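You operate a simulated robot arm through the tools that you are given. There is no shell and no other tool. Be economical: measure what you need, move in short steps, check, and stop when the job is done.

The job below is to be done with a simulated two-armed robot. You get a single attempt, and the scene is never put back.

## Task
Take the lid off the small grease tub and lay it down on the top of the blue bench.

Only the result counts: the job must be done as asked and must still hold three seconds after the hand-in. Knocking over, shifting, dropping, spilling or breaking anything else fails it. A push-on lid holds only when it is set on centred and level and pressed home; a screw cap is set on level and turned clockwise until tight.

## Robot
Two 6-joint arms with two-finger grippers on one trunk, on a base that drives. Base frame: it is fixed to the floor where the robot stands at the start and does not move with it; the origin is under the middle of the robot, x ahead of it, y to its left, z up; the surface under the hand at the start is at about z = 78. Lengths are in cm, angles in degrees, forces in N, time in s.
The left shoulder is at the start at [7, 14.8, 142.3], the right one opposite. With the tool pointing down near the work surface each hand reaches from about 32 to 60 cm from the robot's upright axis, wherever it stands, measured 20 degrees to its own side. Payload 2.45 kg a hand.
The TCP of each hand is the grasp point between the finger pads, 3 cm short of the fingertips. In the tool frame z runs along the fingers and y along their closing line. The gripper opens to 10.6 cm. The gripper's body begins 7.9 cm behind the TCP.
Orientation is that of the tool frame in the base frame, as a unit quaternion [w, x, y, z]. With the fingers straight down and closing along the base's y, the tool's x points along the base's -x, its y along +y and its z along -z.

## Interface
- The arms move only by the tool nudge_tool. It takes "left_series", "right_series" or both (then of equal length, played together; a hand with none holds still); each is one flat list of numbers, 7 for each row, row after row: the shift along the tool's x, y, z in units of 300 mm (1.0 is 300 mm), then the turn, a rotation vector about the tool's x, y, z in units of 180 degrees (1.0 is 180 degrees), then the finger opening in cm, from 0 to 10.6. In form: [dx, dy, dz, wx, wy, wz, hand, dx, dy, dz, wx, wy, wz, hand, ...]. A call has 1 to 20 rows; each row is the pose to reach, as a shift and turn from the pose commanded when the call began, along the tool's axes at that moment. A call with a number of a shift or a turn outside -1 to 1 is refused whole. Rows are played at 5 a second. More than 5 cm and 8.6 degrees between two rows, or a gripper value outside its range, and nothing of the call is played. A pose out of reach is approached as far as the arm can. The call stops where the force on the tool passes 40 N (or 10 N more than at its start, if that is more) or the arm is blocked; 0.2 s more then pass. Each finger travels about 7.2 cm/s and halts on what it meets, pressing with about 28 N; the grip force reading is that of the motor and also rises with nothing between the fingers. The clock runs only during rows and for 0.2 s after the last one: add rows that repeat a pose to give the fingers time. The reply holds the time, the measured pose of the TCP, the force on the tool along the base axes, the opening and the grip force, in the units named above and with some noise, with the torque about the TCP (base axes, N m) and any sound that the robot's microphone picked up.
- Cameras (640 x 400 px; columns grow to the right, rows downward): "scene" is now at [12.52, -0.74, 162.73]; the picture's right is [-0.07, -1.00, 0.00], its down [-0.80, 0.05, -0.59] and it looks along [0.59, -0.04, -0.81] (base axes); focal length 278 px, centre (320, 200). "left" rides on the left gripper at [7.6, 0.2, -10.6] in its tool frame; the picture's right is [-0.02, 1.00, 0.00], its down [-0.78, -0.02, -0.62] and it looks along [-0.62, -0.01, 0.78] (tool axes); focal length 247 px, centre (320, 200). "right" rides on the right gripper at [7.6, -0.2, -10.6] in its tool frame; the picture's right is [0.02, 1.00, 0.00], its down [-0.78, 0.02, -0.62] and it looks along [-0.62, 0.01, 0.78] (tool axes); focal length 247 px, centre (320, 200). There is no depth. A picture from a camera that has moved, and an enlarged one, comes with that camera's place and axes in the base frame and with its lens.
- camera(camera): a new picture of that camera. It takes no simulated time.
- slide_trunk(by): slides the trunk up (or, below 0, down) by that many cm; the arms and the scene camera ride with it, the base frame stays. It gives what a move gives, with no picture.
- roll_base(legs): drives the robot by 1 to 6 legs, each [ahead, left, turn to the left] in cm, cm and degrees, along the robot's own axes; the way and the turn of a leg run together, so that a leg with both is an arc; at most 150 cm and 180 degrees a leg. The arms and the cameras ride along, it lands a little off, and it stops where it bumps. It gives what a move gives.
- aim_head(pan, tilt): turns the head with the scene camera to pan (to the left, within 86 degrees either way) and tilt (down, from -29 to 69), counted from straight ahead of the robot. It gives what a move gives.
- close_up(camera, box): a new picture of the part [left, top, right, bottom] of that camera's present view, enlarged. It takes no simulated time.
- finish_job(): hands the job in; it is judged then, once.

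Go step by step. Nothing tells you exact positions but the pictures and the camera data: compare them with the known pose of the tool, close in by small moves and look again before you grip or let go. The budget is 120 turns and 88 pictures, counting those below and the enlarged ones. Unless the task says otherwise, let go and move clear before handing in, and close with one line.

The tools are called after "Request:" as name(argument=value, ...) on one line, values as JSON. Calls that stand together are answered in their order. nudge_tool: Moves the arms, as the interface text tells. Its arguments: {"type":"object","properties":{"left_series":{"type":"array"},"right_series":{"type":"array"}},"required":[]} The other tools are called the same way: slide_trunk (by) slides the trunk up or down; roll_base (legs) drives the base; aim_head (pan, tilt) turns the head that bears the scene camera; camera (camera) takes a picture; close_up (camera, box) takes an enlarged picture of a part of a camera's view; finish_job () hands the job in.

At the start:

```text
time: 0.0
left_eef_pos: [52.47, 29.73, 106.48]
left_tool_rot: [0.0, 0.0, 1.0, 0.0]
left_force: [1.1, 0.0, -1.0]
left_ft_torque: [0.01, 0.02, 0.0]
left_width: 10.63
left_grasp_force: 0.1
right_eef_pos: [57.11, -19.28, 108.79]
right_tool_rot: [-0.001, 0.0, 1.0, 0.001]
right_force: [-0.2, 0.5, -0.2]
right_ft_torque: [-0.02, 0.02, 0.02]
right_width: 10.6
right_grasp_force: 0.0
trunk travel left (down, up): [-89.6, 4.4]
robot x, y, heading: [-0.09, 0.01, -0.1]
head pan, tilt: [-3.9, 53.6]
```

scene: 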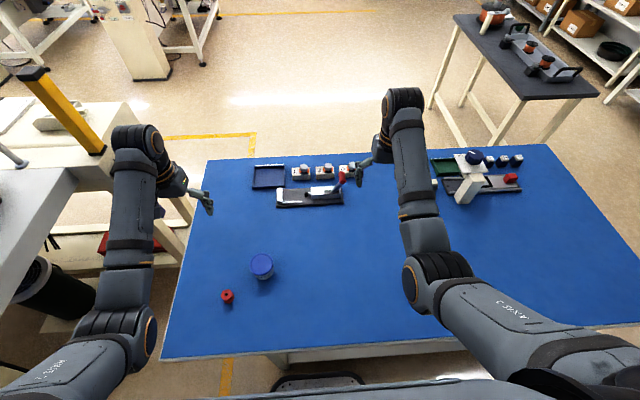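
right: 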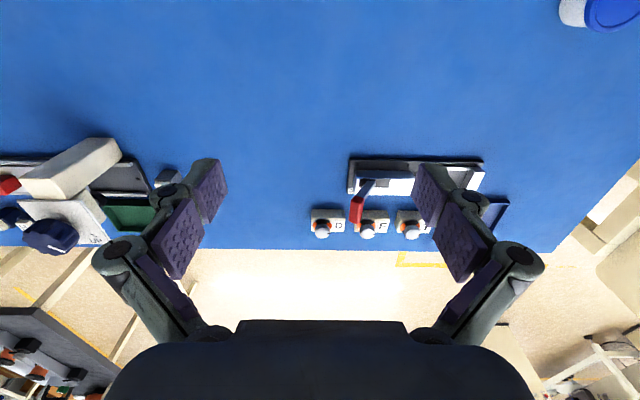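
left: 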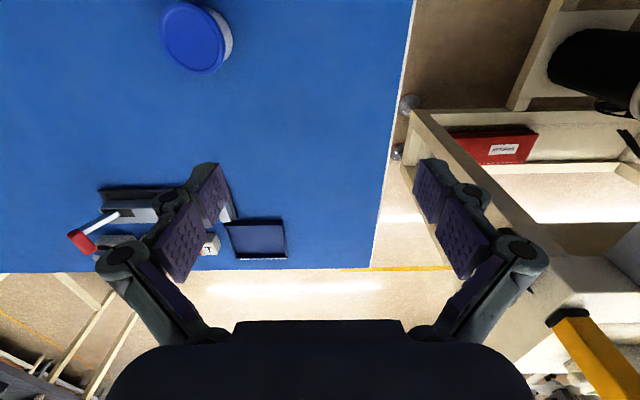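

I see a tub with a blue lid on the near left of the blue bench, at roughly (47, 14). A closer look at it comes first.

Request:
close_up(camera="scene", box=[200, 230, 320, 305])

Request:
close_up(camera="left", box=[130, 0, 260, 81])

```text
5.33 times, centred on (260, 268) of scene
camera zoom: at [12.52, -0.74, 162.73], right [-0.07, -1.0, 0.0], down [-0.8, 0.05, -0.59], along [0.59, -0.04, -0.81], focal length 1481 px, centre (640, -160)
```

zoom: 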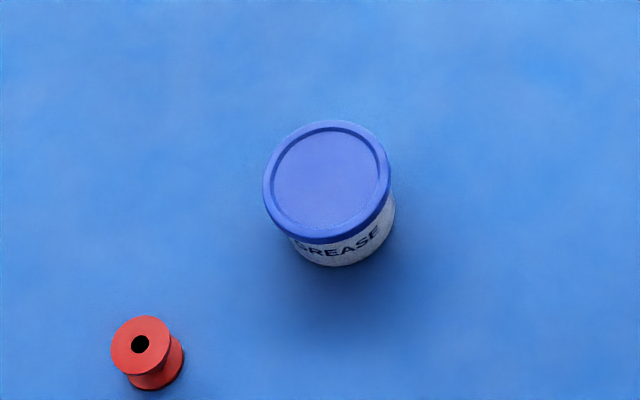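

```text
4.92 times, centred on (195, 40) of left
camera zoom: at [44.84, 29.99, 117.21], right [0.02, 1.0, 0.0], down [0.78, -0.02, 0.62], along [0.62, -0.01, -0.78], focal length 1216 px, centre (935, 985)
```

zoom: 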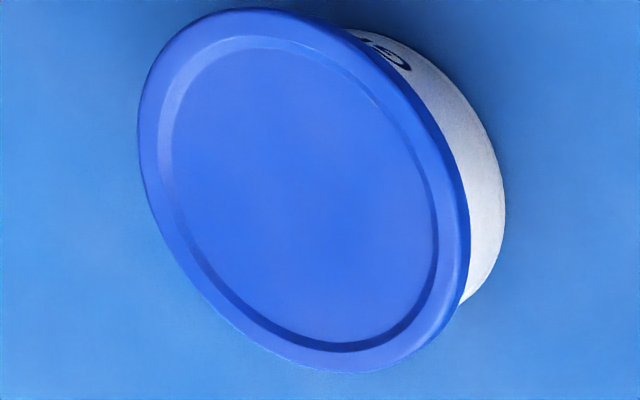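

The tub sits at about (48, 14.8). Its lid top is at z≈82.5 and the lid is about 7 cm across. I'm moving the open left hand above it, then looking again.

Request:
nudge_tool(left_series=[0.025, -0.083, 0.05, 0, 0, 0, 10.6, 0.05, -0.166, 0.1, 0, 0, 0, 10.6, 0.075, -0.249, 0.17, 0, 0, 0, 10.6, 0.1, -0.332, 0.24, 0, 0, 0, 10.6, 0.125, -0.415, 0.31, 0, 0, 0, 10.6, 0.149, -0.498, 0.383, 0, 0, 0, 10.6, 0.149, -0.498, 0.383, 0, 0, 0, 10.6])

Request:
camera(camera="left")

Request:
camera(camera="scene")

```text
time: 1.6
left_eef_pos: [48.14, 15.13, 94.86]
left_tool_rot: [0.0, 0.0, 1.0, 0.003]
left_force: [-0.2, 0.6, 0.5]
left_ft_torque: [-0.04, 0.0, -0.01]
left_width: 10.55
left_grasp_force: 0.0
right_eef_pos: [57.26, -19.28, 108.96]
right_tool_rot: [-0.001, 0.0, 1.0, 0.0]
right_force: [-0.6, -0.6, -0.7]
right_ft_torque: [0.01, 0.01, 0.03]
right_width: 10.63
right_grasp_force: 0.1
trunk travel left (down, up): [-89.6, 4.4]
robot x, y, heading: [-0.14, -0.03, -0.3]
head pan, tilt: [-3.9, 53.6]
```

```text
82 pictures are left
camera left: at [40.47, 15.34, 105.47], right [0.02, 1.0, 0.0], down [0.78, -0.02, 0.62], along [0.62, -0.01, -0.78], focal length 247 px, centre (320, 200)
```

left: 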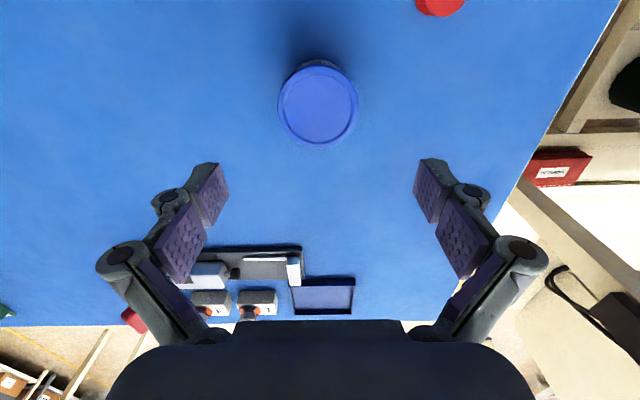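

```text
81 pictures are left
camera scene: at [12.53, -0.67, 162.73], right [-0.07, -1.0, 0.0], down [-0.8, 0.05, -0.59], along [0.59, -0.04, -0.81], focal length 278 px, centre (320, 200)
```

scene: 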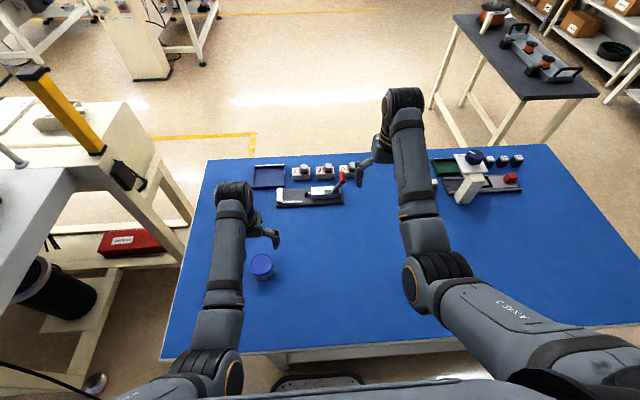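

The lid centre comes out at about (47.7, 15.1). I'll lower until the fingertips are level with the upper part of the lid and check from there.

Request:
nudge_tool(left_series=[0.015, 0, 0.1, 0, 0, 0, 10.6, 0.015, 0, 0.2, 0, 0, 0, 10.6, 0.015, 0, 0.28, 0, 0, 0, 10.6, 0.015, 0, 0.32, 0, 0, 0, 10.6, 0.015, 0, 0.32, 0, 0, 0, 10.6])

Request:
camera(camera="left")

Request:
close_up(camera="scene", box=[200, 220, 320, 295])

```text
time: 2.8
left_eef_pos: [47.69, 14.79, 85.28]
left_tool_rot: [0.0, 0.0, 1.0, -0.001]
left_force: [0.3, 1.1, -0.2]
left_ft_torque: [0.01, 0.01, -0.01]
left_width: 10.6
left_grasp_force: 0.1
right_eef_pos: [57.16, -19.3, 108.82]
right_tool_rot: [0.001, 0.0, 1.0, 0.0]
right_force: [-0.2, 0.3, 0.6]
right_ft_torque: [-0.03, 0.02, -0.05]
right_width: 10.58
right_grasp_force: 0.0
trunk travel left (down, up): [-89.6, 4.4]
robot x, y, heading: [0.33, -0.12, 0.1]
head pan, tilt: [-3.9, 53.6]
```

```text
80 pictures are left
camera left: at [39.98, 15.1, 95.95], right [0.02, 1.0, 0.0], down [0.78, -0.02, 0.62], along [0.62, -0.01, -0.78], focal length 247 px, centre (320, 200)
```

left: 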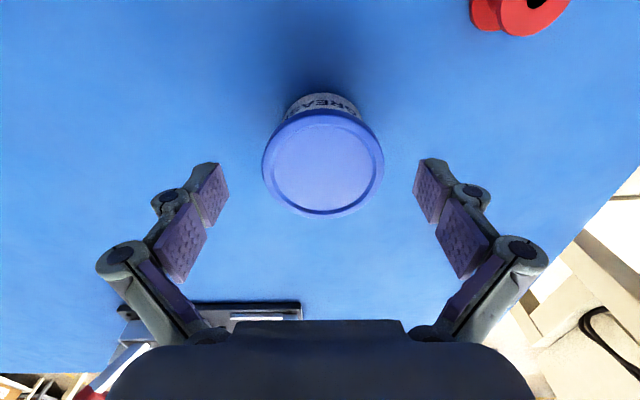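

```text
5.33 times, centred on (260, 258) of scene
camera zoom: at [12.51, -0.73, 162.73], right [-0.07, -1.0, 0.0], down [-0.8, 0.05, -0.59], along [0.59, -0.04, -0.81], focal length 1481 px, centre (640, -107)
```

zoom: 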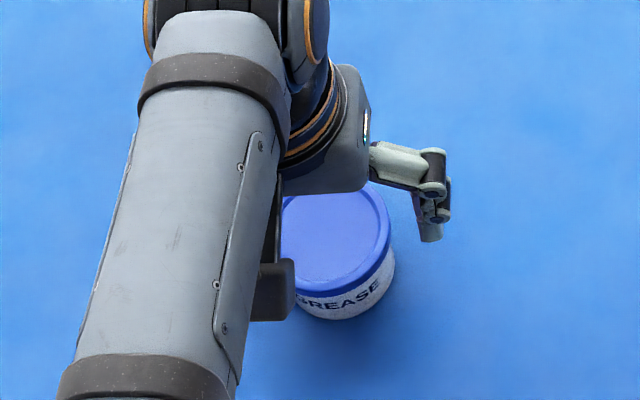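

The lid is centred between the open fingers, with the fingertips about level with its top. I'll go 1 cm lower and close in stages.

Request:
nudge_tool(left_series=[0.003, 0, 0.02, 0, 0, 0, 10.6, 0.003, 0, 0.035, 0, 0, 0, 10.6, 0.003, 0, 0.035, 0, 0, 0, 9.0, 0.003, 0, 0.035, 0, 0, 0, 8.2, 0.003, 0, 0.035, 0, 0, 0, 7.8, 0.003, 0, 0.035, 0, 0, 0, 7.8])

Request:
camera(camera="left")

```text
time: 4.2
left_eef_pos: [47.5, 14.85, 84.18]
left_tool_rot: [0.0, 0.0, 1.0, 0.001]
left_force: [0.1, 0.1, 0.3]
left_ft_torque: [-0.01, 0.02, -0.05]
left_width: 7.83
left_grasp_force: 0.6
right_eef_pos: [57.24, -19.33, 108.76]
right_tool_rot: [0.0, 0.001, 1.0, -0.001]
right_force: [0.8, 0.8, 0.4]
right_ft_torque: [-0.01, 0.01, -0.03]
right_width: 10.61
right_grasp_force: 0.0
trunk travel left (down, up): [-89.6, 4.4]
robot x, y, heading: [0.17, -0.03, -0.2]
head pan, tilt: [-3.9, 53.6]
```

```text
78 pictures are left
camera left: at [39.87, 15.04, 94.94], right [0.02, 1.0, 0.0], down [0.78, -0.02, 0.62], along [0.62, -0.01, -0.78], focal length 247 px, centre (320, 200)
```

left: 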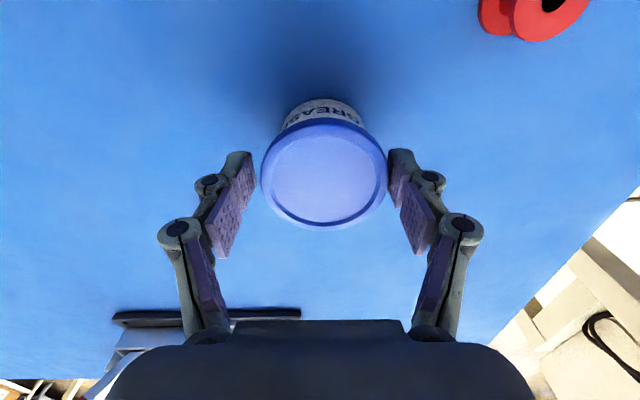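

The fingers bracket the lid with a hair of clearance. I'll shift 1 mm to centre and grip.

Request:
nudge_tool(left_series=[0, 0.004, 0, 0, 0, 0, 7.8, 0, 0.004, 0, 0, 0, 0, 7.5, 0, 0.004, 0, 0, 0, 0, 7.2, 0, 0.004, 0, 0, 0, 0, 6.8, 0, 0.004, 0, 0, 0, 0, 6.0, 0, 0.004, 0, 0, 0, 0, 6.0])

Request:
close_up(camera="left", box=[220, 80, 420, 205])

```text
time: 5.6
left_eef_pos: [47.53, 15.02, 84.31]
left_tool_rot: [0.001, 0.0, 1.0, 0.001]
left_force: [-1.5, 1.5, 5.0]
left_ft_torque: [0.03, 0.01, -0.03]
left_width: 7.21
left_grasp_force: 28.1
right_eef_pos: [57.08, -19.29, 108.84]
right_tool_rot: [0.0, 0.0, 1.0, 0.0]
right_force: [-0.4, 0.3, 0.0]
right_ft_torque: [0.03, -0.01, -0.03]
right_width: 10.63
right_grasp_force: 0.0
trunk travel left (down, up): [-89.6, 4.4]
robot x, y, heading: [-0.09, 0.01, -0.0]
head pan, tilt: [-3.9, 53.6]
```

```text
3.20 times, centred on (320, 142) of left
camera zoom: at [39.79, 15.21, 95.01], right [0.02, 1.0, 0.0], down [0.78, -0.02, 0.62], along [0.62, -0.01, -0.78], focal length 790 px, centre (320, 384)
```

zoom: 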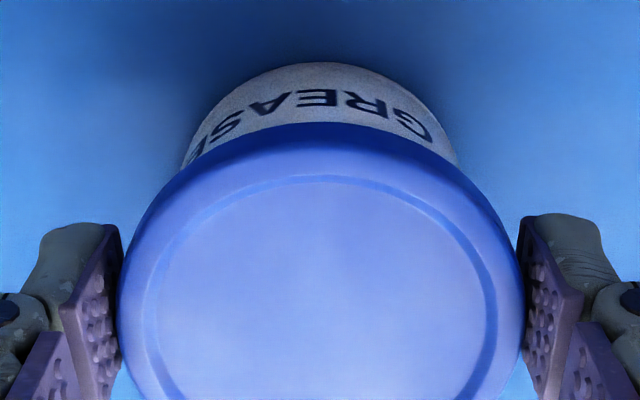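

The grip is firm at 7.2 cm. Next is a small test lift of 4 mm to see whether the lid frees itself.

Request:
nudge_tool(left_series=[0, 0, -0.003, 0, 0, 0, 6.0, 0, 0, -0.006, 0, 0, 0, 6.0, 0, 0, -0.009, 0, 0, 0, 6.0, 0, 0, -0.013, 0, 0, 0, 6.0, 0, 0, -0.013, 0, 0, 0, 6.0])

Request:
close_up(camera="left", box=[220, 80, 420, 205])

Request:
close_up(camera="scene", box=[230, 230, 310, 280])

```text
time: 6.8
left_eef_pos: [47.62, 15.07, 84.65]
left_tool_rot: [0.0, 0.0, 1.0, 0.0]
left_force: [-1.2, -0.9, -0.5]
left_ft_torque: [0.02, 0.02, 0.0]
left_width: 7.2
left_grasp_force: 28.2
right_eef_pos: [57.26, -19.31, 108.79]
right_tool_rot: [0.0, -0.001, 1.0, 0.0]
right_force: [0.8, 0.6, -0.7]
right_ft_torque: [0.01, 0.01, 0.02]
right_width: 10.6
right_grasp_force: 0.1
trunk travel left (down, up): [-89.6, 4.4]
robot x, y, heading: [0.28, -0.03, -0.0]
head pan, tilt: [-3.9, 53.6]
```

```text
3.20 times, centred on (320, 142) of left
camera zoom: at [39.95, 15.23, 95.4], right [0.02, 1.0, 0.0], down [0.78, -0.02, 0.62], along [0.62, -0.01, -0.78], focal length 790 px, centre (320, 384)
```

zoom: 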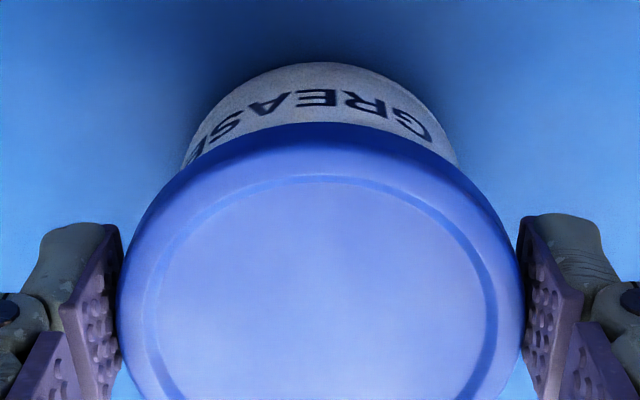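

```text
8.00 times, centred on (270, 255) of scene
camera zoom: at [12.55, -0.75, 162.73], right [-0.07, -1.0, 0.0], down [-0.8, 0.05, -0.59], along [0.59, -0.04, -0.81], focal length 2222 px, centre (720, -240)
```

zoom: 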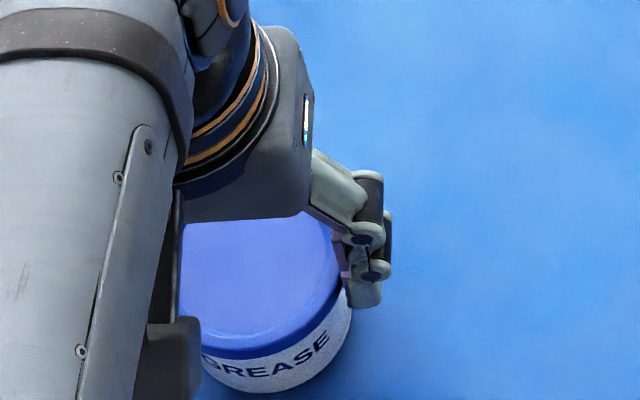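

The whole tub came up with the lid, so the body has to be held by the other hand. I'll raise the tub straight up and swing the right hand to a near-level pose, camera on top, so it can take the body from the side.

Request:
nudge_tool(left_series=[0, 0, -0.06, 0, 0, 0, 6.0, 0, 0, -0.12, 0, 0, 0, 6.0, 0, 0, -0.18, 0, 0, 0, 6.0, 0, 0, -0.24, 0, 0, 0, 6.0, 0, 0, -0.3, 0, 0, 0, 6.0, 0, 0, -0.36, 0, 0, 0, 6.0, 0, 0, -0.42, 0, 0, 0, 6.0, 0, 0, -0.48, 0, 0, 0, 6.0, 0, 0, -0.51, 0, 0, 0, 6.0, 0, 0, -0.51, 0, 0, 0, 6.0])

Request:
nudge_tool(right_series=[0.0237, 0.0182, 0.0016, -0.0234, 0.0135, 0.0334, 10.6, 0.0474, 0.0365, 0.0032, -0.0468, 0.027, 0.0669, 10.6, 0.0711, 0.0547, 0.0048, -0.0703, 0.0406, 0.1003, 10.6, 0.0948, 0.0729, 0.0064, -0.0937, 0.0541, 0.1337, 10.6, 0.1185, 0.0912, 0.0079, -0.1171, 0.0676, 0.1672, 10.6, 0.1422, 0.1094, 0.0095, -0.1405, 0.0811, 0.2006, 10.6, 0.1659, 0.1276, 0.0111, -0.164, 0.0947, 0.234, 10.6, 0.1896, 0.1459, 0.0127, -0.1874, 0.1082, 0.2675, 10.6, 0.2134, 0.1641, 0.0143, -0.2108, 0.1217, 0.3009, 10.6, 0.2371, 0.1824, 0.0159, -0.2342, 0.1352, 0.3344, 10.6, 0.2608, 0.2006, 0.0175, -0.2577, 0.1488, 0.3678, 10.6, 0.2845, 0.2188, 0.0191, -0.2811, 0.1623, 0.4012, 10.6, 0.3082, 0.2371, 0.0206, -0.3045, 0.1758, 0.4347, 10.6, 0.3319, 0.2553, 0.0222, -0.3279, 0.1893, 0.4681, 10.6, 0.3556, 0.2735, 0.0238, -0.3514, 0.2029, 0.5015, 10.6, 0.3793, 0.2918, 0.0254, -0.3748, 0.2164, 0.535, 10.6, 0.403, 0.31, 0.027, -0.3982, 0.2299, 0.5684, 10.6, 0.403, 0.31, 0.027, -0.3982, 0.2299, 0.5684, 10.6])

Request:
camera(camera="scene")

Request:
camera(camera="right")

```text
time: 9.0
left_eef_pos: [47.01, 16.37, 99.24]
left_tool_rot: [-0.007, -0.003, 1.0, 0.014]
left_force: [0.0, 0.2, -1.0]
left_ft_torque: [0.0, 0.04, -0.03]
left_width: 7.19
left_grasp_force: 27.9
right_eef_pos: [57.18, -19.17, 108.69]
right_tool_rot: [0.0, 0.0, 1.0, 0.0]
right_force: [0.4, 1.1, 0.8]
right_ft_torque: [-0.04, 0.0, -0.01]
right_width: 10.6
right_grasp_force: 0.1
trunk travel left (down, up): [-89.6, 4.4]
robot x, y, heading: [0.23, -0.18, -0.1]
head pan, tilt: [-3.9, 53.6]
```

```text
time: 12.8
left_eef_pos: [47.66, 16.51, 99.72]
left_tool_rot: [-0.001, -0.004, 1.0, 0.015]
left_force: [0.3, -0.3, -1.0]
left_ft_torque: [-0.02, 0.03, 0.0]
left_width: 7.21
left_grasp_force: 28.8
right_eef_pos: [45.06, -9.98, 107.97]
right_tool_rot: [-0.287, 0.71, 0.409, 0.497]
right_force: [0.8, 0.6, 0.4]
right_ft_torque: [-0.01, 0.0, -0.01]
right_width: 10.61
right_grasp_force: 0.0
right hand out of reach, approached as far as the arm can: row 1, 2, 3, 4, 5
trunk travel left (down, up): [-89.6, 4.4]
robot x, y, heading: [-0.34, 0.01, 0.2]
head pan, tilt: [-3.9, 53.6]
```

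```text
74 pictures are left
camera scene: at [12.58, -0.76, 162.73], right [-0.07, -1.0, 0.0], down [-0.8, 0.05, -0.59], along [0.59, -0.04, -0.81], focal length 278 px, centre (320, 200)
```

scene: 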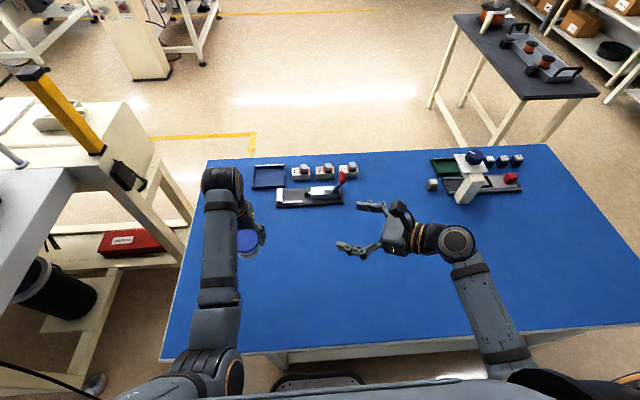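

```text
73 pictures are left
camera right: at [41.17, -16.23, 118.75], right [0.87, -0.49, 0.02], down [-0.41, -0.75, -0.52], along [0.27, 0.45, -0.85], focal length 247 px, centre (320, 200)
```

right: 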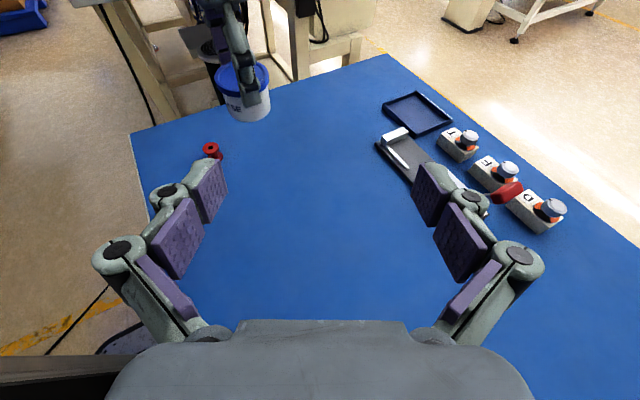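

The right hand reached its pose. Here is a close look at the tub hanging from the left hand.

Request:
close_up(camera="right", box=[180, 30, 308, 110])

Request:
close_up(camera="left", box=[220, 80, 420, 205])

```text
5.00 times, centred on (244, 70) of right
camera zoom: at [41.17, -16.23, 118.75], right [0.87, -0.49, 0.02], down [-0.41, -0.75, -0.52], along [0.27, 0.45, -0.85], focal length 1235 px, centre (700, 850)
```

zoom: 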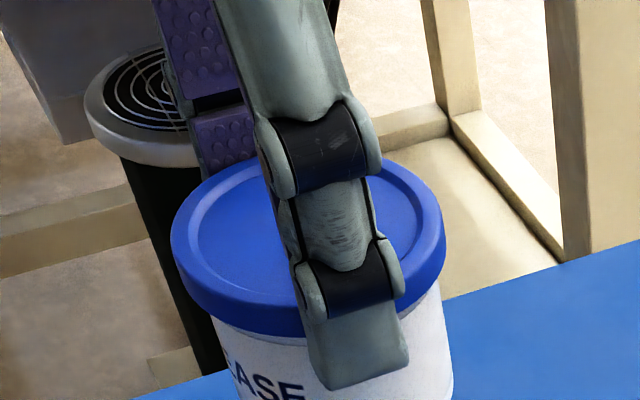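

```text
3.20 times, centred on (320, 142) of left
camera zoom: at [39.92, 16.4, 110.48], right [0.02, 1.0, 0.03], down [0.78, -0.03, 0.62], along [0.62, 0.01, -0.78], focal length 790 px, centre (320, 384)
```

zoom: 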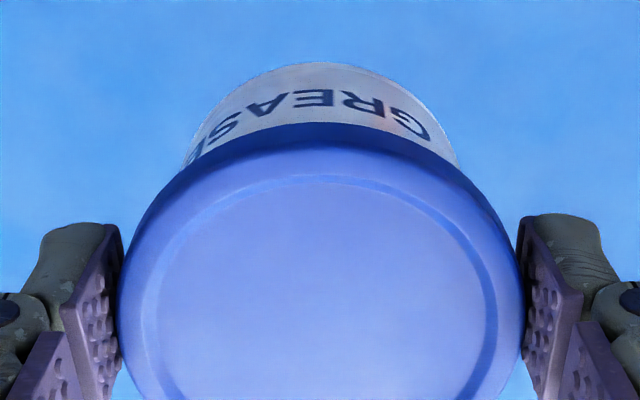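

The seam is visible, and about 3 cm of the body is free below the lid. I'll bring the right hand level, with its fingers pointing left at body height and stopping short of the tub.

Request:
nudge_tool(right_series=[-0.0462, -0.0233, 0.0887, 0.0275, 0.0181, -0.0049, 10.6, -0.0923, -0.0467, 0.1773, 0.055, 0.0362, -0.0097, 10.6, -0.1385, -0.07, 0.266, 0.0825, 0.0543, -0.0146, 10.6, -0.1847, -0.0933, 0.3547, 0.1099, 0.0723, -0.0194, 10.6, -0.2308, -0.1167, 0.4433, 0.1374, 0.0904, -0.0243, 10.6, -0.277, -0.14, 0.532, 0.1649, 0.1085, -0.0291, 10.6, -0.277, -0.14, 0.532, 0.1649, 0.1085, -0.0291, 10.6])

Request:
camera(camera="right")

Request:
camera(camera="scene")

```text
time: 14.4
left_eef_pos: [47.59, 16.44, 99.84]
left_tool_rot: [0.001, -0.004, 1.0, 0.014]
left_force: [-0.7, 0.5, -1.8]
left_ft_torque: [0.01, -0.03, 0.01]
left_width: 7.16
left_grasp_force: 28.5
right_eef_pos: [47.21, 2.85, 95.13]
right_tool_rot: [-0.5, 0.499, 0.501, 0.501]
right_force: [0.0, -0.3, 0.6]
right_ft_torque: [-0.01, -0.01, 0.01]
right_width: 10.62
right_grasp_force: 0.0
right hand out of reach, approached as far as the arm can: row 6, 7
trunk travel left (down, up): [-89.6, 4.4]
robot x, y, heading: [0.23, 0.3, -0.0]
head pan, tilt: [-3.9, 53.6]
```

```text
70 pictures are left
camera right: at [47.05, -7.71, 102.7], right [1.0, 0.0, 0.02], down [0.02, -0.62, -0.78], along [0.01, 0.78, -0.62], focal length 247 px, centre (320, 200)
```

right: 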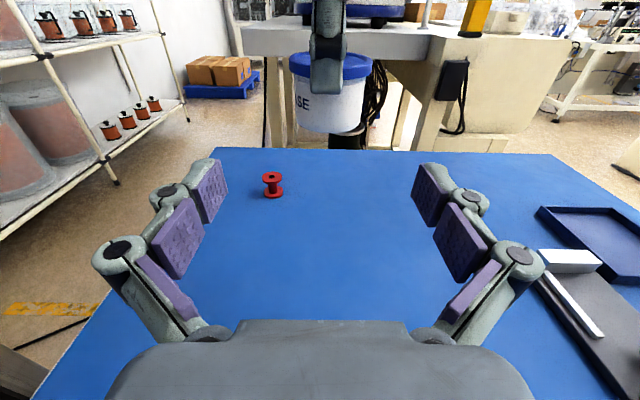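

```text
69 pictures are left
camera scene: at [12.42, -0.77, 162.74], right [-0.07, -1.0, 0.0], down [-0.8, 0.05, -0.59], along [0.59, -0.04, -0.8], focal length 278 px, centre (320, 200)
```

scene: 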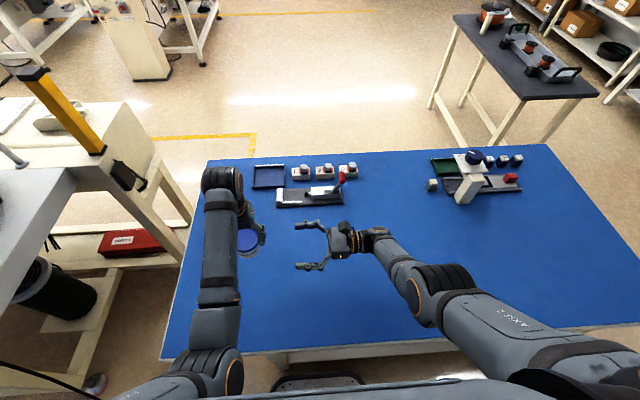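

The right arm is at its reach limit here, so I'll carry the tub toward it. I'm moving the left hand 8 cm to the right and checking alignment.

Request:
nudge_tool(left_series=[0, -0.06, -0.003, 0, 0, 0, 6.0, 0, -0.12, -0.006, 0, 0, 0, 6.0, 0, -0.18, -0.009, 0, 0, 0, 6.0, 0, -0.23, -0.012, 0, 0, 0, 6.0, 0, -0.267, -0.015, 0, 0, 0, 6.0, 0, -0.267, -0.015, 0, 0, 0, 6.0])

Request:
camera(camera="right")

```text
time: 15.1
left_eef_pos: [47.74, 19.35, 98.91]
left_tool_rot: [-0.002, -0.019, 0.996, 0.084]
left_force: [0.0, -0.1, -1.4]
left_ft_torque: [-0.04, -0.04, 0.01]
left_width: 7.16
left_grasp_force: 27.9
right_eef_pos: [47.21, 2.73, 94.97]
right_tool_rot: [-0.499, 0.5, 0.5, 0.501]
right_force: [-0.1, -0.2, 0.0]
right_ft_torque: [-0.02, -0.02, 0.02]
right_width: 10.58
right_grasp_force: 0.1
trunk travel left (down, up): [-89.6, 4.4]
robot x, y, heading: [-0.29, -0.14, 0.1]
head pan, tilt: [-3.9, 53.6]
stopped in row 3 (left hand): the arm was blocked; the commanded pose is now the measured one
```

```text
68 pictures are left
camera right: at [47.09, -7.7, 102.66], right [1.0, 0.0, 0.02], down [0.02, -0.62, -0.78], along [0.01, 0.78, -0.62], focal length 247 px, centre (320, 200)
```

right: 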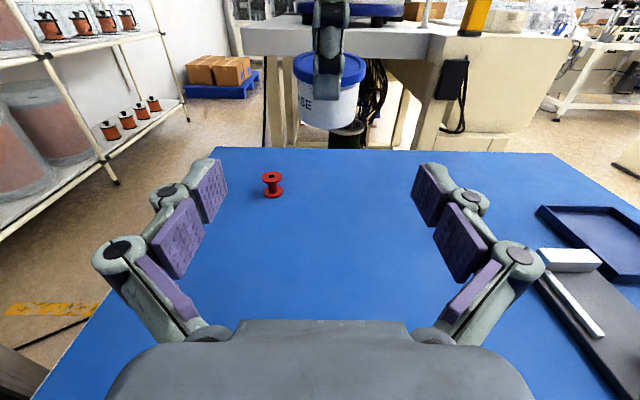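

The left hand was blocked and tilted instead of sliding over. I need to see what it is touching before moving again.

Request:
camera(camera="scene")

Request:
aim_head(pan=20, tilt=69)

Request:
camera(camera="scene")

Request:
camera(camera="left")

```text
67 pictures are left
camera scene: at [12.46, -0.73, 162.74], right [-0.07, -1.0, 0.0], down [-0.8, 0.05, -0.59], along [0.59, -0.04, -0.81], focal length 278 px, centre (320, 200)
```

scene: 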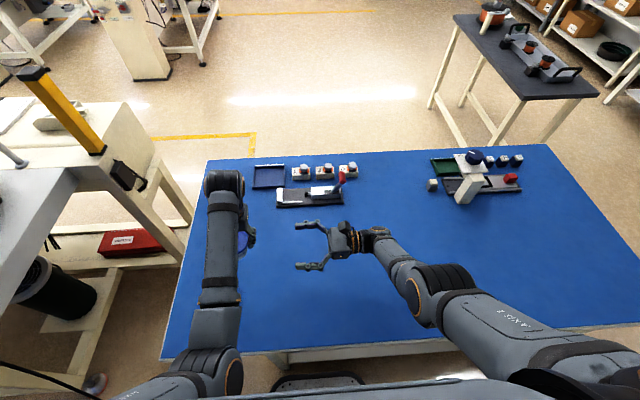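

```text
time: 16.0
left_eef_pos: [47.72, 19.44, 98.92]
left_tool_rot: [-0.003, -0.018, 0.996, 0.084]
left_force: [-0.4, 0.5, -1.1]
left_ft_torque: [-0.03, 0.02, 0.01]
left_width: 7.18
left_grasp_force: 27.1
right_eef_pos: [47.32, 2.81, 95.01]
right_tool_rot: [-0.501, 0.499, 0.501, 0.499]
right_force: [-0.7, 0.4, 0.2]
right_ft_torque: [0.03, -0.05, 0.0]
right_width: 10.6
right_grasp_force: 0.1
trunk travel left (down, up): [-89.6, 4.4]
robot x, y, heading: [-0.04, 0.05, 0.1]
head pan, tilt: [20.0, 68.8]
```

```text
66 pictures are left
camera scene: at [10.48, 1.66, 161.01], right [0.34, -0.94, 0.0], down [-0.88, -0.32, -0.36], along [0.34, 0.12, -0.93], focal length 278 px, centre (320, 200)
```

scene: 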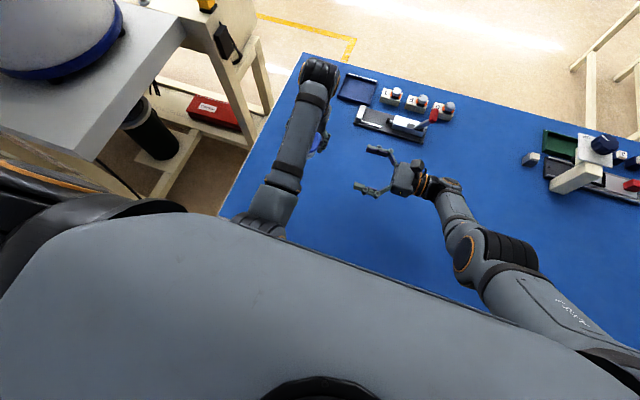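

```text
65 pictures are left
camera left: at [40.12, 17.53, 109.57], right [-0.01, 0.99, 0.17], down [0.79, -0.09, 0.61], along [0.61, 0.14, -0.78], focal length 247 px, centre (320, 200)
```

left: 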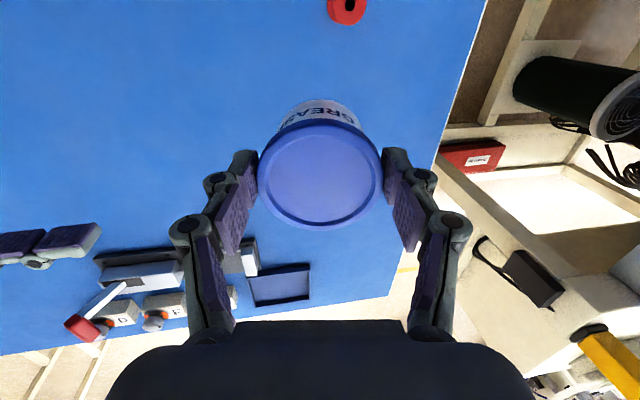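

Something near the left shoulder or elbow stops it moving inward at this height. I'll level the tub again further left, then check whether it can travel inward when lower.

Request:
nudge_tool(left_series=[0, -0.015, 0, 0.018, 0, 0, 6.0, 0, -0.03, 0.005, 0.036, 0, 0, 6.0, 0, -0.047, 0.008, 0.0533, 0, 0, 6.0, 0, -0.047, 0.008, 0.0533, 0, 0, 6.0])

Request:
camera(camera="scene")

```text
time: 17.0
left_eef_pos: [47.75, 17.73, 98.54]
left_tool_rot: [-0.001, -0.018, 1.0, -0.002]
left_force: [-0.4, -1.3, -1.7]
left_ft_torque: [0.01, 0.01, 0.01]
left_width: 7.18
left_grasp_force: 28.3
right_eef_pos: [47.3, 2.85, 95.03]
right_tool_rot: [-0.5, 0.5, 0.5, 0.5]
right_force: [-0.2, 0.3, 0.3]
right_ft_torque: [-0.01, -0.01, -0.02]
right_width: 10.61
right_grasp_force: 0.0
trunk travel left (down, up): [-89.6, 4.4]
robot x, y, heading: [0.03, 0.18, 0.1]
head pan, tilt: [20.0, 68.8]
```

```text
64 pictures are left
camera scene: at [10.45, 1.66, 161.01], right [0.34, -0.94, 0.0], down [-0.88, -0.32, -0.36], along [0.34, 0.12, -0.93], focal length 278 px, centre (320, 200)
```

scene: 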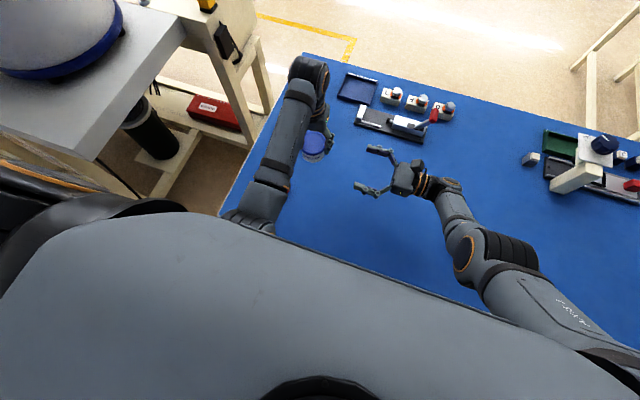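

The left arm is free again. I'll test whether it can come inward when reached further forward.

Request:
nudge_tool(left_series=[-0.07, 0, 0.01, 0, 0, 0, 6.0, -0.14, 0, 0.02, 0, 0, 0, 6.0, -0.2, 0, 0.03, 0, 0, 0, 6.0, -0.267, 0, 0.03, 0, 0, 0, 6.0, -0.267, -0.05, 0.03, 0, 0, 0, 6.0, -0.267, -0.1, 0.03, 0, 0, 0, 6.0, -0.267, -0.15, 0.03, 0, 0, 0, 6.0, -0.267, -0.2, 0.03, 0, 0, 0, 6.0, -0.267, -0.25, 0.03, 0, 0, 0, 6.0, -0.267, -0.25, 0.03, 0, 0, 0, 6.0])

Request:
camera(camera="scene")

```text
time: 19.2
left_eef_pos: [56.09, 10.53, 97.46]
left_tool_rot: [-0.001, -0.019, 1.0, -0.001]
left_force: [-0.2, 0.4, -1.7]
left_ft_torque: [-0.02, 0.0, -0.05]
left_width: 7.15
left_grasp_force: 27.7
right_eef_pos: [47.21, 2.8, 94.93]
right_tool_rot: [-0.499, 0.5, 0.5, 0.5]
right_force: [0.3, 0.6, 0.3]
right_ft_torque: [-0.03, 0.02, 0.03]
right_width: 10.6
right_grasp_force: 0.0
trunk travel left (down, up): [-89.6, 4.4]
robot x, y, heading: [-0.06, -0.09, 0.0]
head pan, tilt: [20.0, 68.8]
```

```text
63 pictures are left
camera scene: at [10.49, 1.72, 161.01], right [0.34, -0.94, 0.0], down [-0.88, -0.32, -0.36], along [0.34, 0.12, -0.93], focal length 278 px, centre (320, 200)
```

scene: 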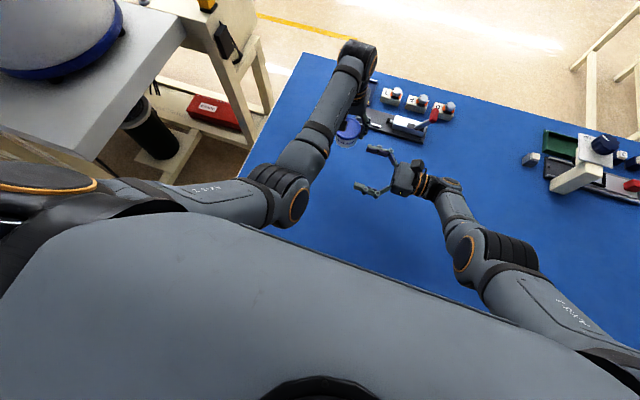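

With the arm reached further out the elbow clears. The tub now hangs at about (56, 10.5). I'll turn the right hand to point at it, 13 cm short and at body height.

Request:
nudge_tool(right_series=[-0.005, 0.01, -0.04, -0.04, 0, 0, 10.6, -0.02, 0.03, -0.08, -0.08, 0, 0, 10.6, -0.05, 0.055, -0.117, -0.125, 0, 0, 10.6, -0.078, 0.08, -0.117, -0.1667, 0, 0, 10.6, -0.078, 0.08, -0.117, -0.1667, 0, 0, 10.6])

Request:
camera(camera="right")

```text
time: 20.4
left_eef_pos: [56.11, 10.6, 97.4]
left_tool_rot: [-0.001, -0.018, 1.0, -0.002]
left_force: [-0.6, 0.1, -1.2]
left_ft_torque: [0.03, 0.01, -0.01]
left_width: 7.19
left_grasp_force: 28.3
right_eef_pos: [49.9, -0.47, 92.5]
right_tool_rot: [-0.352, 0.613, 0.353, 0.613]
right_force: [-0.1, 0.6, 0.6]
right_ft_torque: [-0.01, -0.03, 0.02]
right_width: 10.59
right_grasp_force: 0.1
trunk travel left (down, up): [-89.6, 4.4]
robot x, y, heading: [-0.14, -0.04, -0.3]
head pan, tilt: [20.0, 68.8]
```

```text
62 pictures are left
camera right: at [44.4, -9.62, 100.17], right [0.87, -0.5, 0.02], down [-0.3, -0.55, -0.78], along [0.4, 0.67, -0.62], focal length 247 px, centre (320, 200)
```

right: 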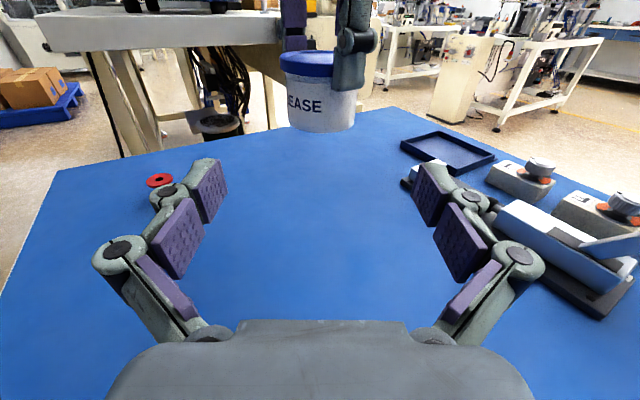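

The right hand is in line with the tub, its fingers below the left fingertips. I'm advancing 8 cm and looking again.

Request:
nudge_tool(right_series=[0, 0, 0.07, 0, 0, 0, 10.6, 0, 0, 0.14, 0, 0, 0, 10.6, 0, 0, 0.2, 0, 0, 0, 10.6, 0, 0, 0.267, 0, 0, 0, 10.6, 0, 0, 0.267, 0, 0, 0, 10.6])

Request:
camera(camera="right")

Request:
camera(camera="left")

```text
time: 21.6
left_eef_pos: [56.12, 10.63, 97.53]
left_tool_rot: [-0.001, -0.019, 1.0, -0.002]
left_force: [0.4, -0.3, -1.2]
left_ft_torque: [0.0, 0.0, 0.06]
left_width: 7.16
left_grasp_force: 27.9
right_eef_pos: [53.7, 6.19, 92.72]
right_tool_rot: [-0.353, 0.613, 0.353, 0.613]
right_force: [0.2, 0.3, 0.2]
right_ft_torque: [-0.02, -0.01, -0.05]
right_width: 10.6
right_grasp_force: 0.0
trunk travel left (down, up): [-89.6, 4.4]
robot x, y, heading: [-0.26, -0.31, 0.0]
head pan, tilt: [20.0, 68.8]
```

```text
61 pictures are left
camera right: at [48.27, -2.76, 100.41], right [0.87, -0.5, 0.02], down [-0.3, -0.55, -0.78], along [0.4, 0.67, -0.62], focal length 247 px, centre (320, 200)
```

right: 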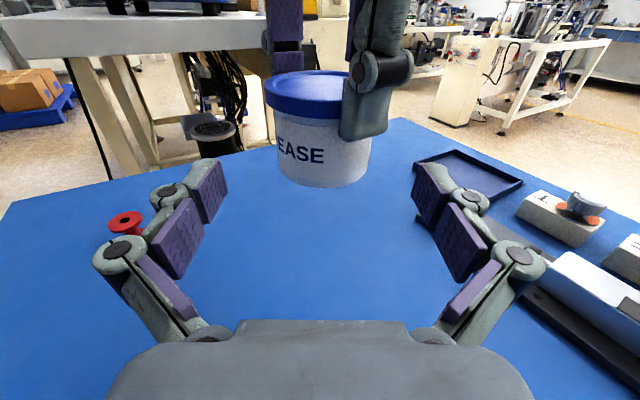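

```text
60 pictures are left
camera left: at [48.39, 10.6, 108.29], right [-0.01, 1.0, 0.0], down [0.78, 0.01, 0.62], along [0.62, 0.01, -0.78], focal length 247 px, centre (320, 200)
```

left: 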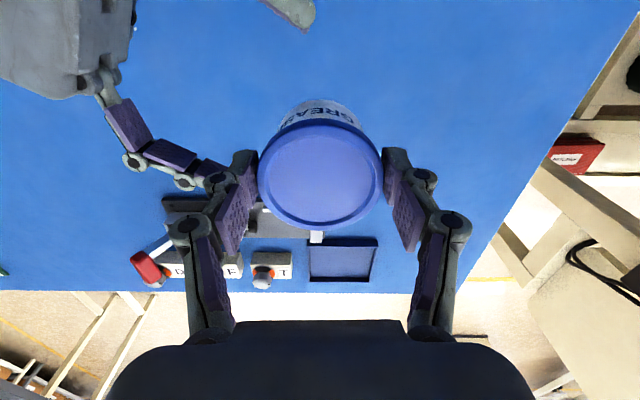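

The body sits slightly higher and a touch right of the finger plane. I'll raise 6 mm, shift 2 mm and advance until the tub is between the pads.

Request:
nudge_tool(right_series=[0.02, 0.007, 0, 0, 0, 0, 10.6, 0.02, 0.007, 0.05, 0, 0, 0, 10.6, 0.02, 0.007, 0.1, 0, 0, 0, 10.6, 0.02, 0.007, 0.135, 0, 0, 0, 10.6, 0.02, 0.007, 0.135, 0, 0, 0, 10.6])

Request:
camera(camera="right")

Request:
camera(camera="left")

```text
time: 22.8
left_eef_pos: [56.15, 10.5, 97.53]
left_tool_rot: [-0.002, -0.018, 1.0, -0.002]
left_force: [-0.3, -0.1, -1.8]
left_ft_torque: [0.01, 0.0, -0.01]
left_width: 7.18
left_grasp_force: 27.6
right_eef_pos: [55.42, 9.41, 93.93]
right_tool_rot: [-0.352, 0.614, 0.354, 0.612]
right_force: [-0.3, -0.6, 0.8]
right_ft_torque: [0.03, 0.01, 0.0]
right_width: 10.6
right_grasp_force: 0.1
right hand out of reach, approached as far as the arm can: row 3, 4, 5
trunk travel left (down, up): [-89.6, 4.4]
robot x, y, heading: [-0.15, -0.52, 0.1]
head pan, tilt: [20.0, 68.8]
```

```text
59 pictures are left
camera right: at [49.86, 0.43, 101.67], right [0.86, -0.5, 0.02], down [-0.3, -0.55, -0.78], along [0.4, 0.67, -0.62], focal length 247 px, centre (320, 200)
```

right: 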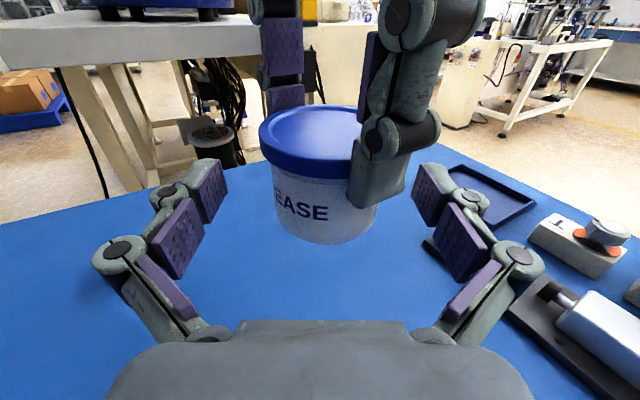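

```text
58 pictures are left
camera left: at [48.43, 10.64, 108.26], right [-0.01, 1.0, 0.0], down [0.78, 0.01, 0.62], along [0.62, 0.01, -0.78], focal length 247 px, centre (320, 200)
```

left: 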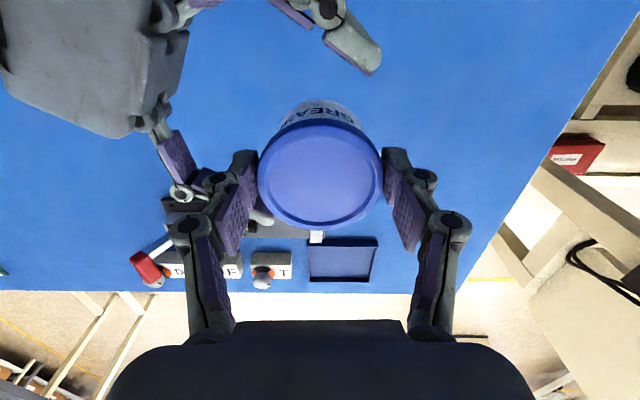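

Reach stopped the right hand a little high, so the left fingertip and right finger would be close. I'll raise the tub 6 mm to open that gap and centre it.

Request:
nudge_tool(left_series=[0.003, 0.002, -0.01, 0, 0, 0, 6.0, 0.006, 0.003, -0.02, 0, 0, 0, 6.0, 0.006, 0.003, -0.02, 0, 0, 0, 6.0])

Request:
nudge_tool(right_series=[0, 0, 0, 0, 0, 0, 9, 0, 0, 0, 0, 0, 0, 8.0, 0, 0, 0, 0, 0, 0, 7.4, 0, 0, 0, 0, 0, 0, 7.4])

Request:
camera(camera="right")

```text
time: 23.6
left_eef_pos: [55.82, 10.67, 98.27]
left_tool_rot: [-0.001, -0.018, 1.0, -0.001]
left_force: [-0.6, 0.6, -1.7]
left_ft_torque: [0.01, 0.01, -0.03]
left_width: 7.17
left_grasp_force: 27.4
right_eef_pos: [55.39, 9.43, 94.08]
right_tool_rot: [-0.353, 0.613, 0.354, 0.612]
right_force: [0.5, 0.5, 0.8]
right_ft_torque: [-0.03, 0.01, -0.01]
right_width: 10.61
right_grasp_force: 0.1
trunk travel left (down, up): [-89.6, 4.4]
robot x, y, heading: [0.32, -0.06, -0.1]
head pan, tilt: [20.0, 68.8]
```

```text
time: 24.6
left_eef_pos: [55.77, 10.77, 98.18]
left_tool_rot: [0.0, -0.019, 1.0, -0.002]
left_force: [-0.2, -1.5, -1.2]
left_ft_torque: [-0.01, 0.03, -0.02]
left_width: 7.18
left_grasp_force: 28.0
right_eef_pos: [55.28, 9.32, 94.04]
right_tool_rot: [-0.352, 0.613, 0.353, 0.613]
right_force: [1.2, -0.3, -0.8]
right_ft_torque: [0.03, -0.01, 0.01]
right_width: 7.41
right_grasp_force: 0.1
trunk travel left (down, up): [-89.6, 4.4]
robot x, y, heading: [-0.02, 0.27, 0.0]
head pan, tilt: [20.0, 68.8]
```

```text
57 pictures are left
camera right: at [49.85, 0.38, 101.68], right [0.86, -0.5, 0.02], down [-0.3, -0.55, -0.78], along [0.4, 0.67, -0.62], focal length 247 px, centre (320, 200)
```

right: 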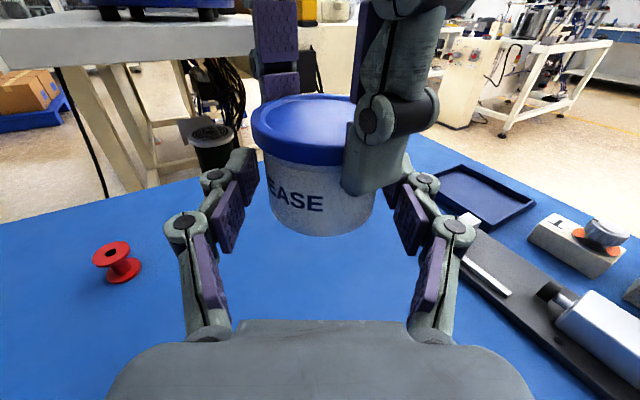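

The fingers bracket the body, centred, with about 3 mm each side. Closing on the body now.

Request:
nudge_tool(right_series=[0, 0, 0, 0, 0, 0, 7.0, 0, 0, 0, 0, 0, 0, 6.7, 0, 0, 0, 0, 0, 0, 6.4, 0, 0, 0, 0, 0, 0, 5.5, 0, 0, 0, 0, 0, 0, 5.5])

Request:
camera(camera="right")

```text
time: 25.8
left_eef_pos: [55.83, 10.85, 98.2]
left_tool_rot: [0.0, -0.018, 1.0, -0.001]
left_force: [-2.0, 3.9, -1.2]
left_ft_torque: [0.03, -0.03, -0.07]
left_width: 7.17
left_grasp_force: 28.4
right_eef_pos: [55.46, 9.4, 93.96]
right_tool_rot: [-0.353, 0.613, 0.353, 0.613]
right_force: [1.7, -3.6, -0.4]
right_ft_torque: [0.12, 0.08, 0.01]
right_width: 6.35
right_grasp_force: 28.0
trunk travel left (down, up): [-89.6, 4.4]
robot x, y, heading: [0.04, 0.53, 0.0]
head pan, tilt: [20.0, 68.8]
heard: snap
```

```text
56 pictures are left
camera right: at [49.85, 0.37, 101.68], right [0.86, -0.5, 0.02], down [-0.3, -0.55, -0.78], along [0.4, 0.67, -0.62], focal length 247 px, centre (320, 200)
```

right: 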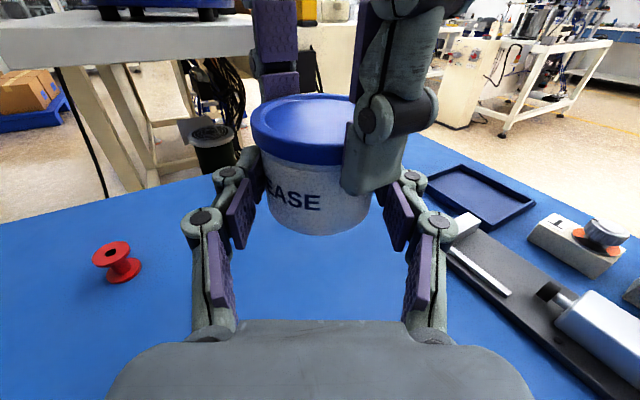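

The right hand has the body at 6.35 cm and there was a snap, so the lid may have let go. I'm lifting the left hand 1.5 cm slowly while the right holds.

Request:
nudge_tool(left_series=[0, 0, -0.007, 0, 0, 0, 6.0, 0, 0, -0.014, 0, 0, 0, 6.0, 0, 0, -0.021, 0, 0, 0, 6.0, 0, 0, -0.028, 0, 0, 0, 6.0, 0, 0, -0.035, 0, 0, 0, 6.0, 0, 0, -0.042, 0, 0, 0, 6.0, 0, 0, -0.05, 0, 0, 0, 6.0, 0, 0, -0.05, 0, 0, 0, 6.0])

Request:
camera(camera="right")

```text
time: 27.6
left_eef_pos: [55.92, 10.56, 99.62]
left_tool_rot: [0.0, -0.018, 1.0, -0.002]
left_force: [0.7, 0.3, 0.0]
left_ft_torque: [-0.04, -0.02, -0.04]
left_width: 7.14
left_grasp_force: 27.5
right_eef_pos: [55.23, 9.4, 94.05]
right_tool_rot: [-0.352, 0.613, 0.354, 0.612]
right_force: [-0.2, -0.2, -0.2]
right_ft_torque: [-0.01, -0.01, -0.01]
right_width: 6.34
right_grasp_force: 27.5
trunk travel left (down, up): [-89.6, 4.4]
robot x, y, heading: [-0.16, -0.15, -0.1]
head pan, tilt: [20.0, 68.8]
```

```text
55 pictures are left
camera right: at [49.85, 0.39, 101.68], right [0.86, -0.5, 0.02], down [-0.3, -0.55, -0.78], along [0.4, 0.67, -0.62], focal length 247 px, centre (320, 200)
```

right: 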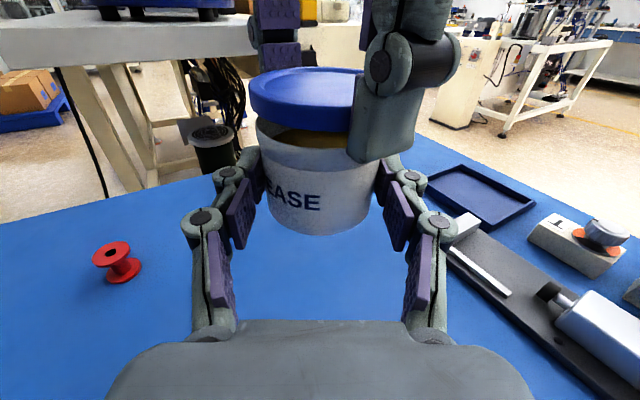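

The lid is off and the tub stays upright in the right hand, with grease visible inside. I'll raise the lid clear and carry it to open bench around (51, 26).

Request:
nudge_tool(left_series=[0, 0, -0.06, 0, 0, 0, 6.0, 0, 0, -0.12, 0, 0, 0, 6.0, 0.033, 0.1, -0.12, 0, 0, 0, 6.0, 0.066, 0.2, -0.12, 0, 0, 0, 6.0, 0.1, 0.3, -0.12, 0, 0, 0, 6.0, 0.133, 0.4, -0.12, 0, 0, 0, 6.0, 0.163, 0.513, -0.12, 0, 0, 0, 6.0, 0.163, 0.513, 0.0, 0, 0, 0, 6.0, 0.163, 0.513, 0.1, 0, 0, 0, 6.0, 0.163, 0.513, 0.2, 0, 0, 0, 6.0, 0.163, 0.513, 0.3, 0, 0, 0, 6.0, 0.163, 0.513, 0.4, 0, 0, 0, 6.0, 0.163, 0.513, 0.45, 0, 0, 0, 6.0, 0.163, 0.513, 0.45, 0, 0, 0, 6.0])

Request:
camera(camera="left")

Request:
camera(camera="right")

Request:
camera(camera="scene")

```text
time: 30.6
left_eef_pos: [50.39, 25.62, 85.89]
left_tool_rot: [-0.001, -0.018, 1.0, -0.002]
left_force: [-0.3, -0.4, 0.1]
left_ft_torque: [-0.01, 0.01, 0.0]
left_width: 7.12
left_grasp_force: 28.0
right_eef_pos: [55.22, 9.41, 94.03]
right_tool_rot: [-0.352, 0.613, 0.353, 0.613]
right_force: [-0.1, -0.3, -0.3]
right_ft_torque: [-0.02, 0.03, -0.03]
right_width: 6.36
right_grasp_force: 28.2
trunk travel left (down, up): [-89.6, 4.4]
robot x, y, heading: [-0.34, -0.09, 0.0]
head pan, tilt: [20.0, 68.8]
```

```text
54 pictures are left
camera left: at [42.64, 25.76, 96.76], right [-0.01, 1.0, 0.0], down [0.78, 0.01, 0.62], along [0.62, 0.01, -0.78], focal length 247 px, centre (320, 200)
```

left: 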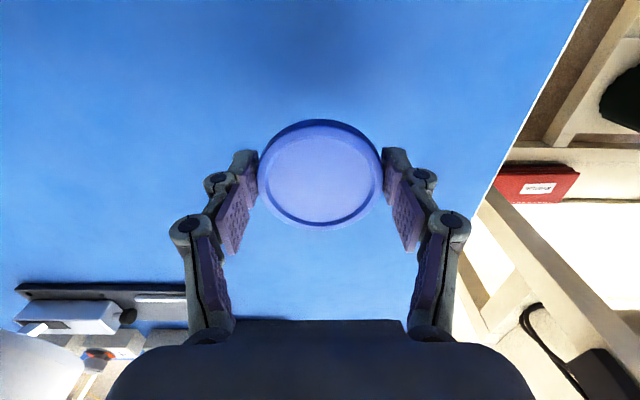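

```text
53 pictures are left
camera right: at [49.83, 0.37, 101.69], right [0.86, -0.5, 0.02], down [-0.3, -0.55, -0.78], along [0.4, 0.67, -0.62], focal length 247 px, centre (320, 200)
```

right: 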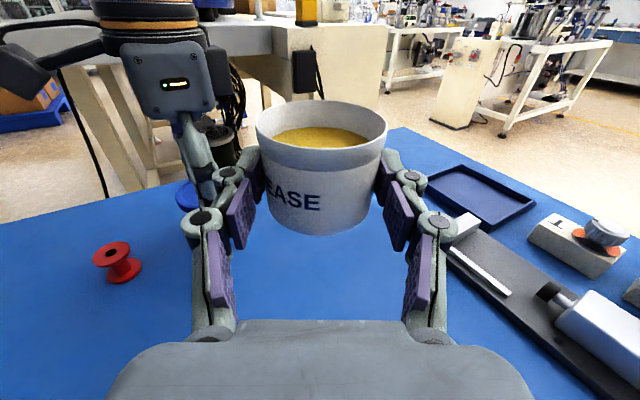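

```text
52 pictures are left
camera scene: at [10.44, 1.65, 161.01], right [0.34, -0.94, 0.0], down [-0.88, -0.32, -0.36], along [0.34, 0.12, -0.93], focal length 278 px, centre (320, 200)
```

scene: 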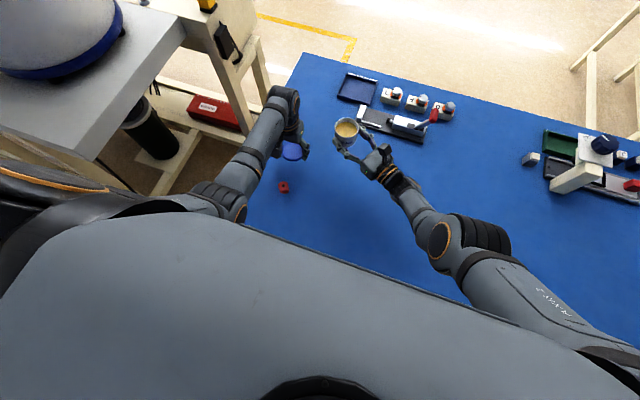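

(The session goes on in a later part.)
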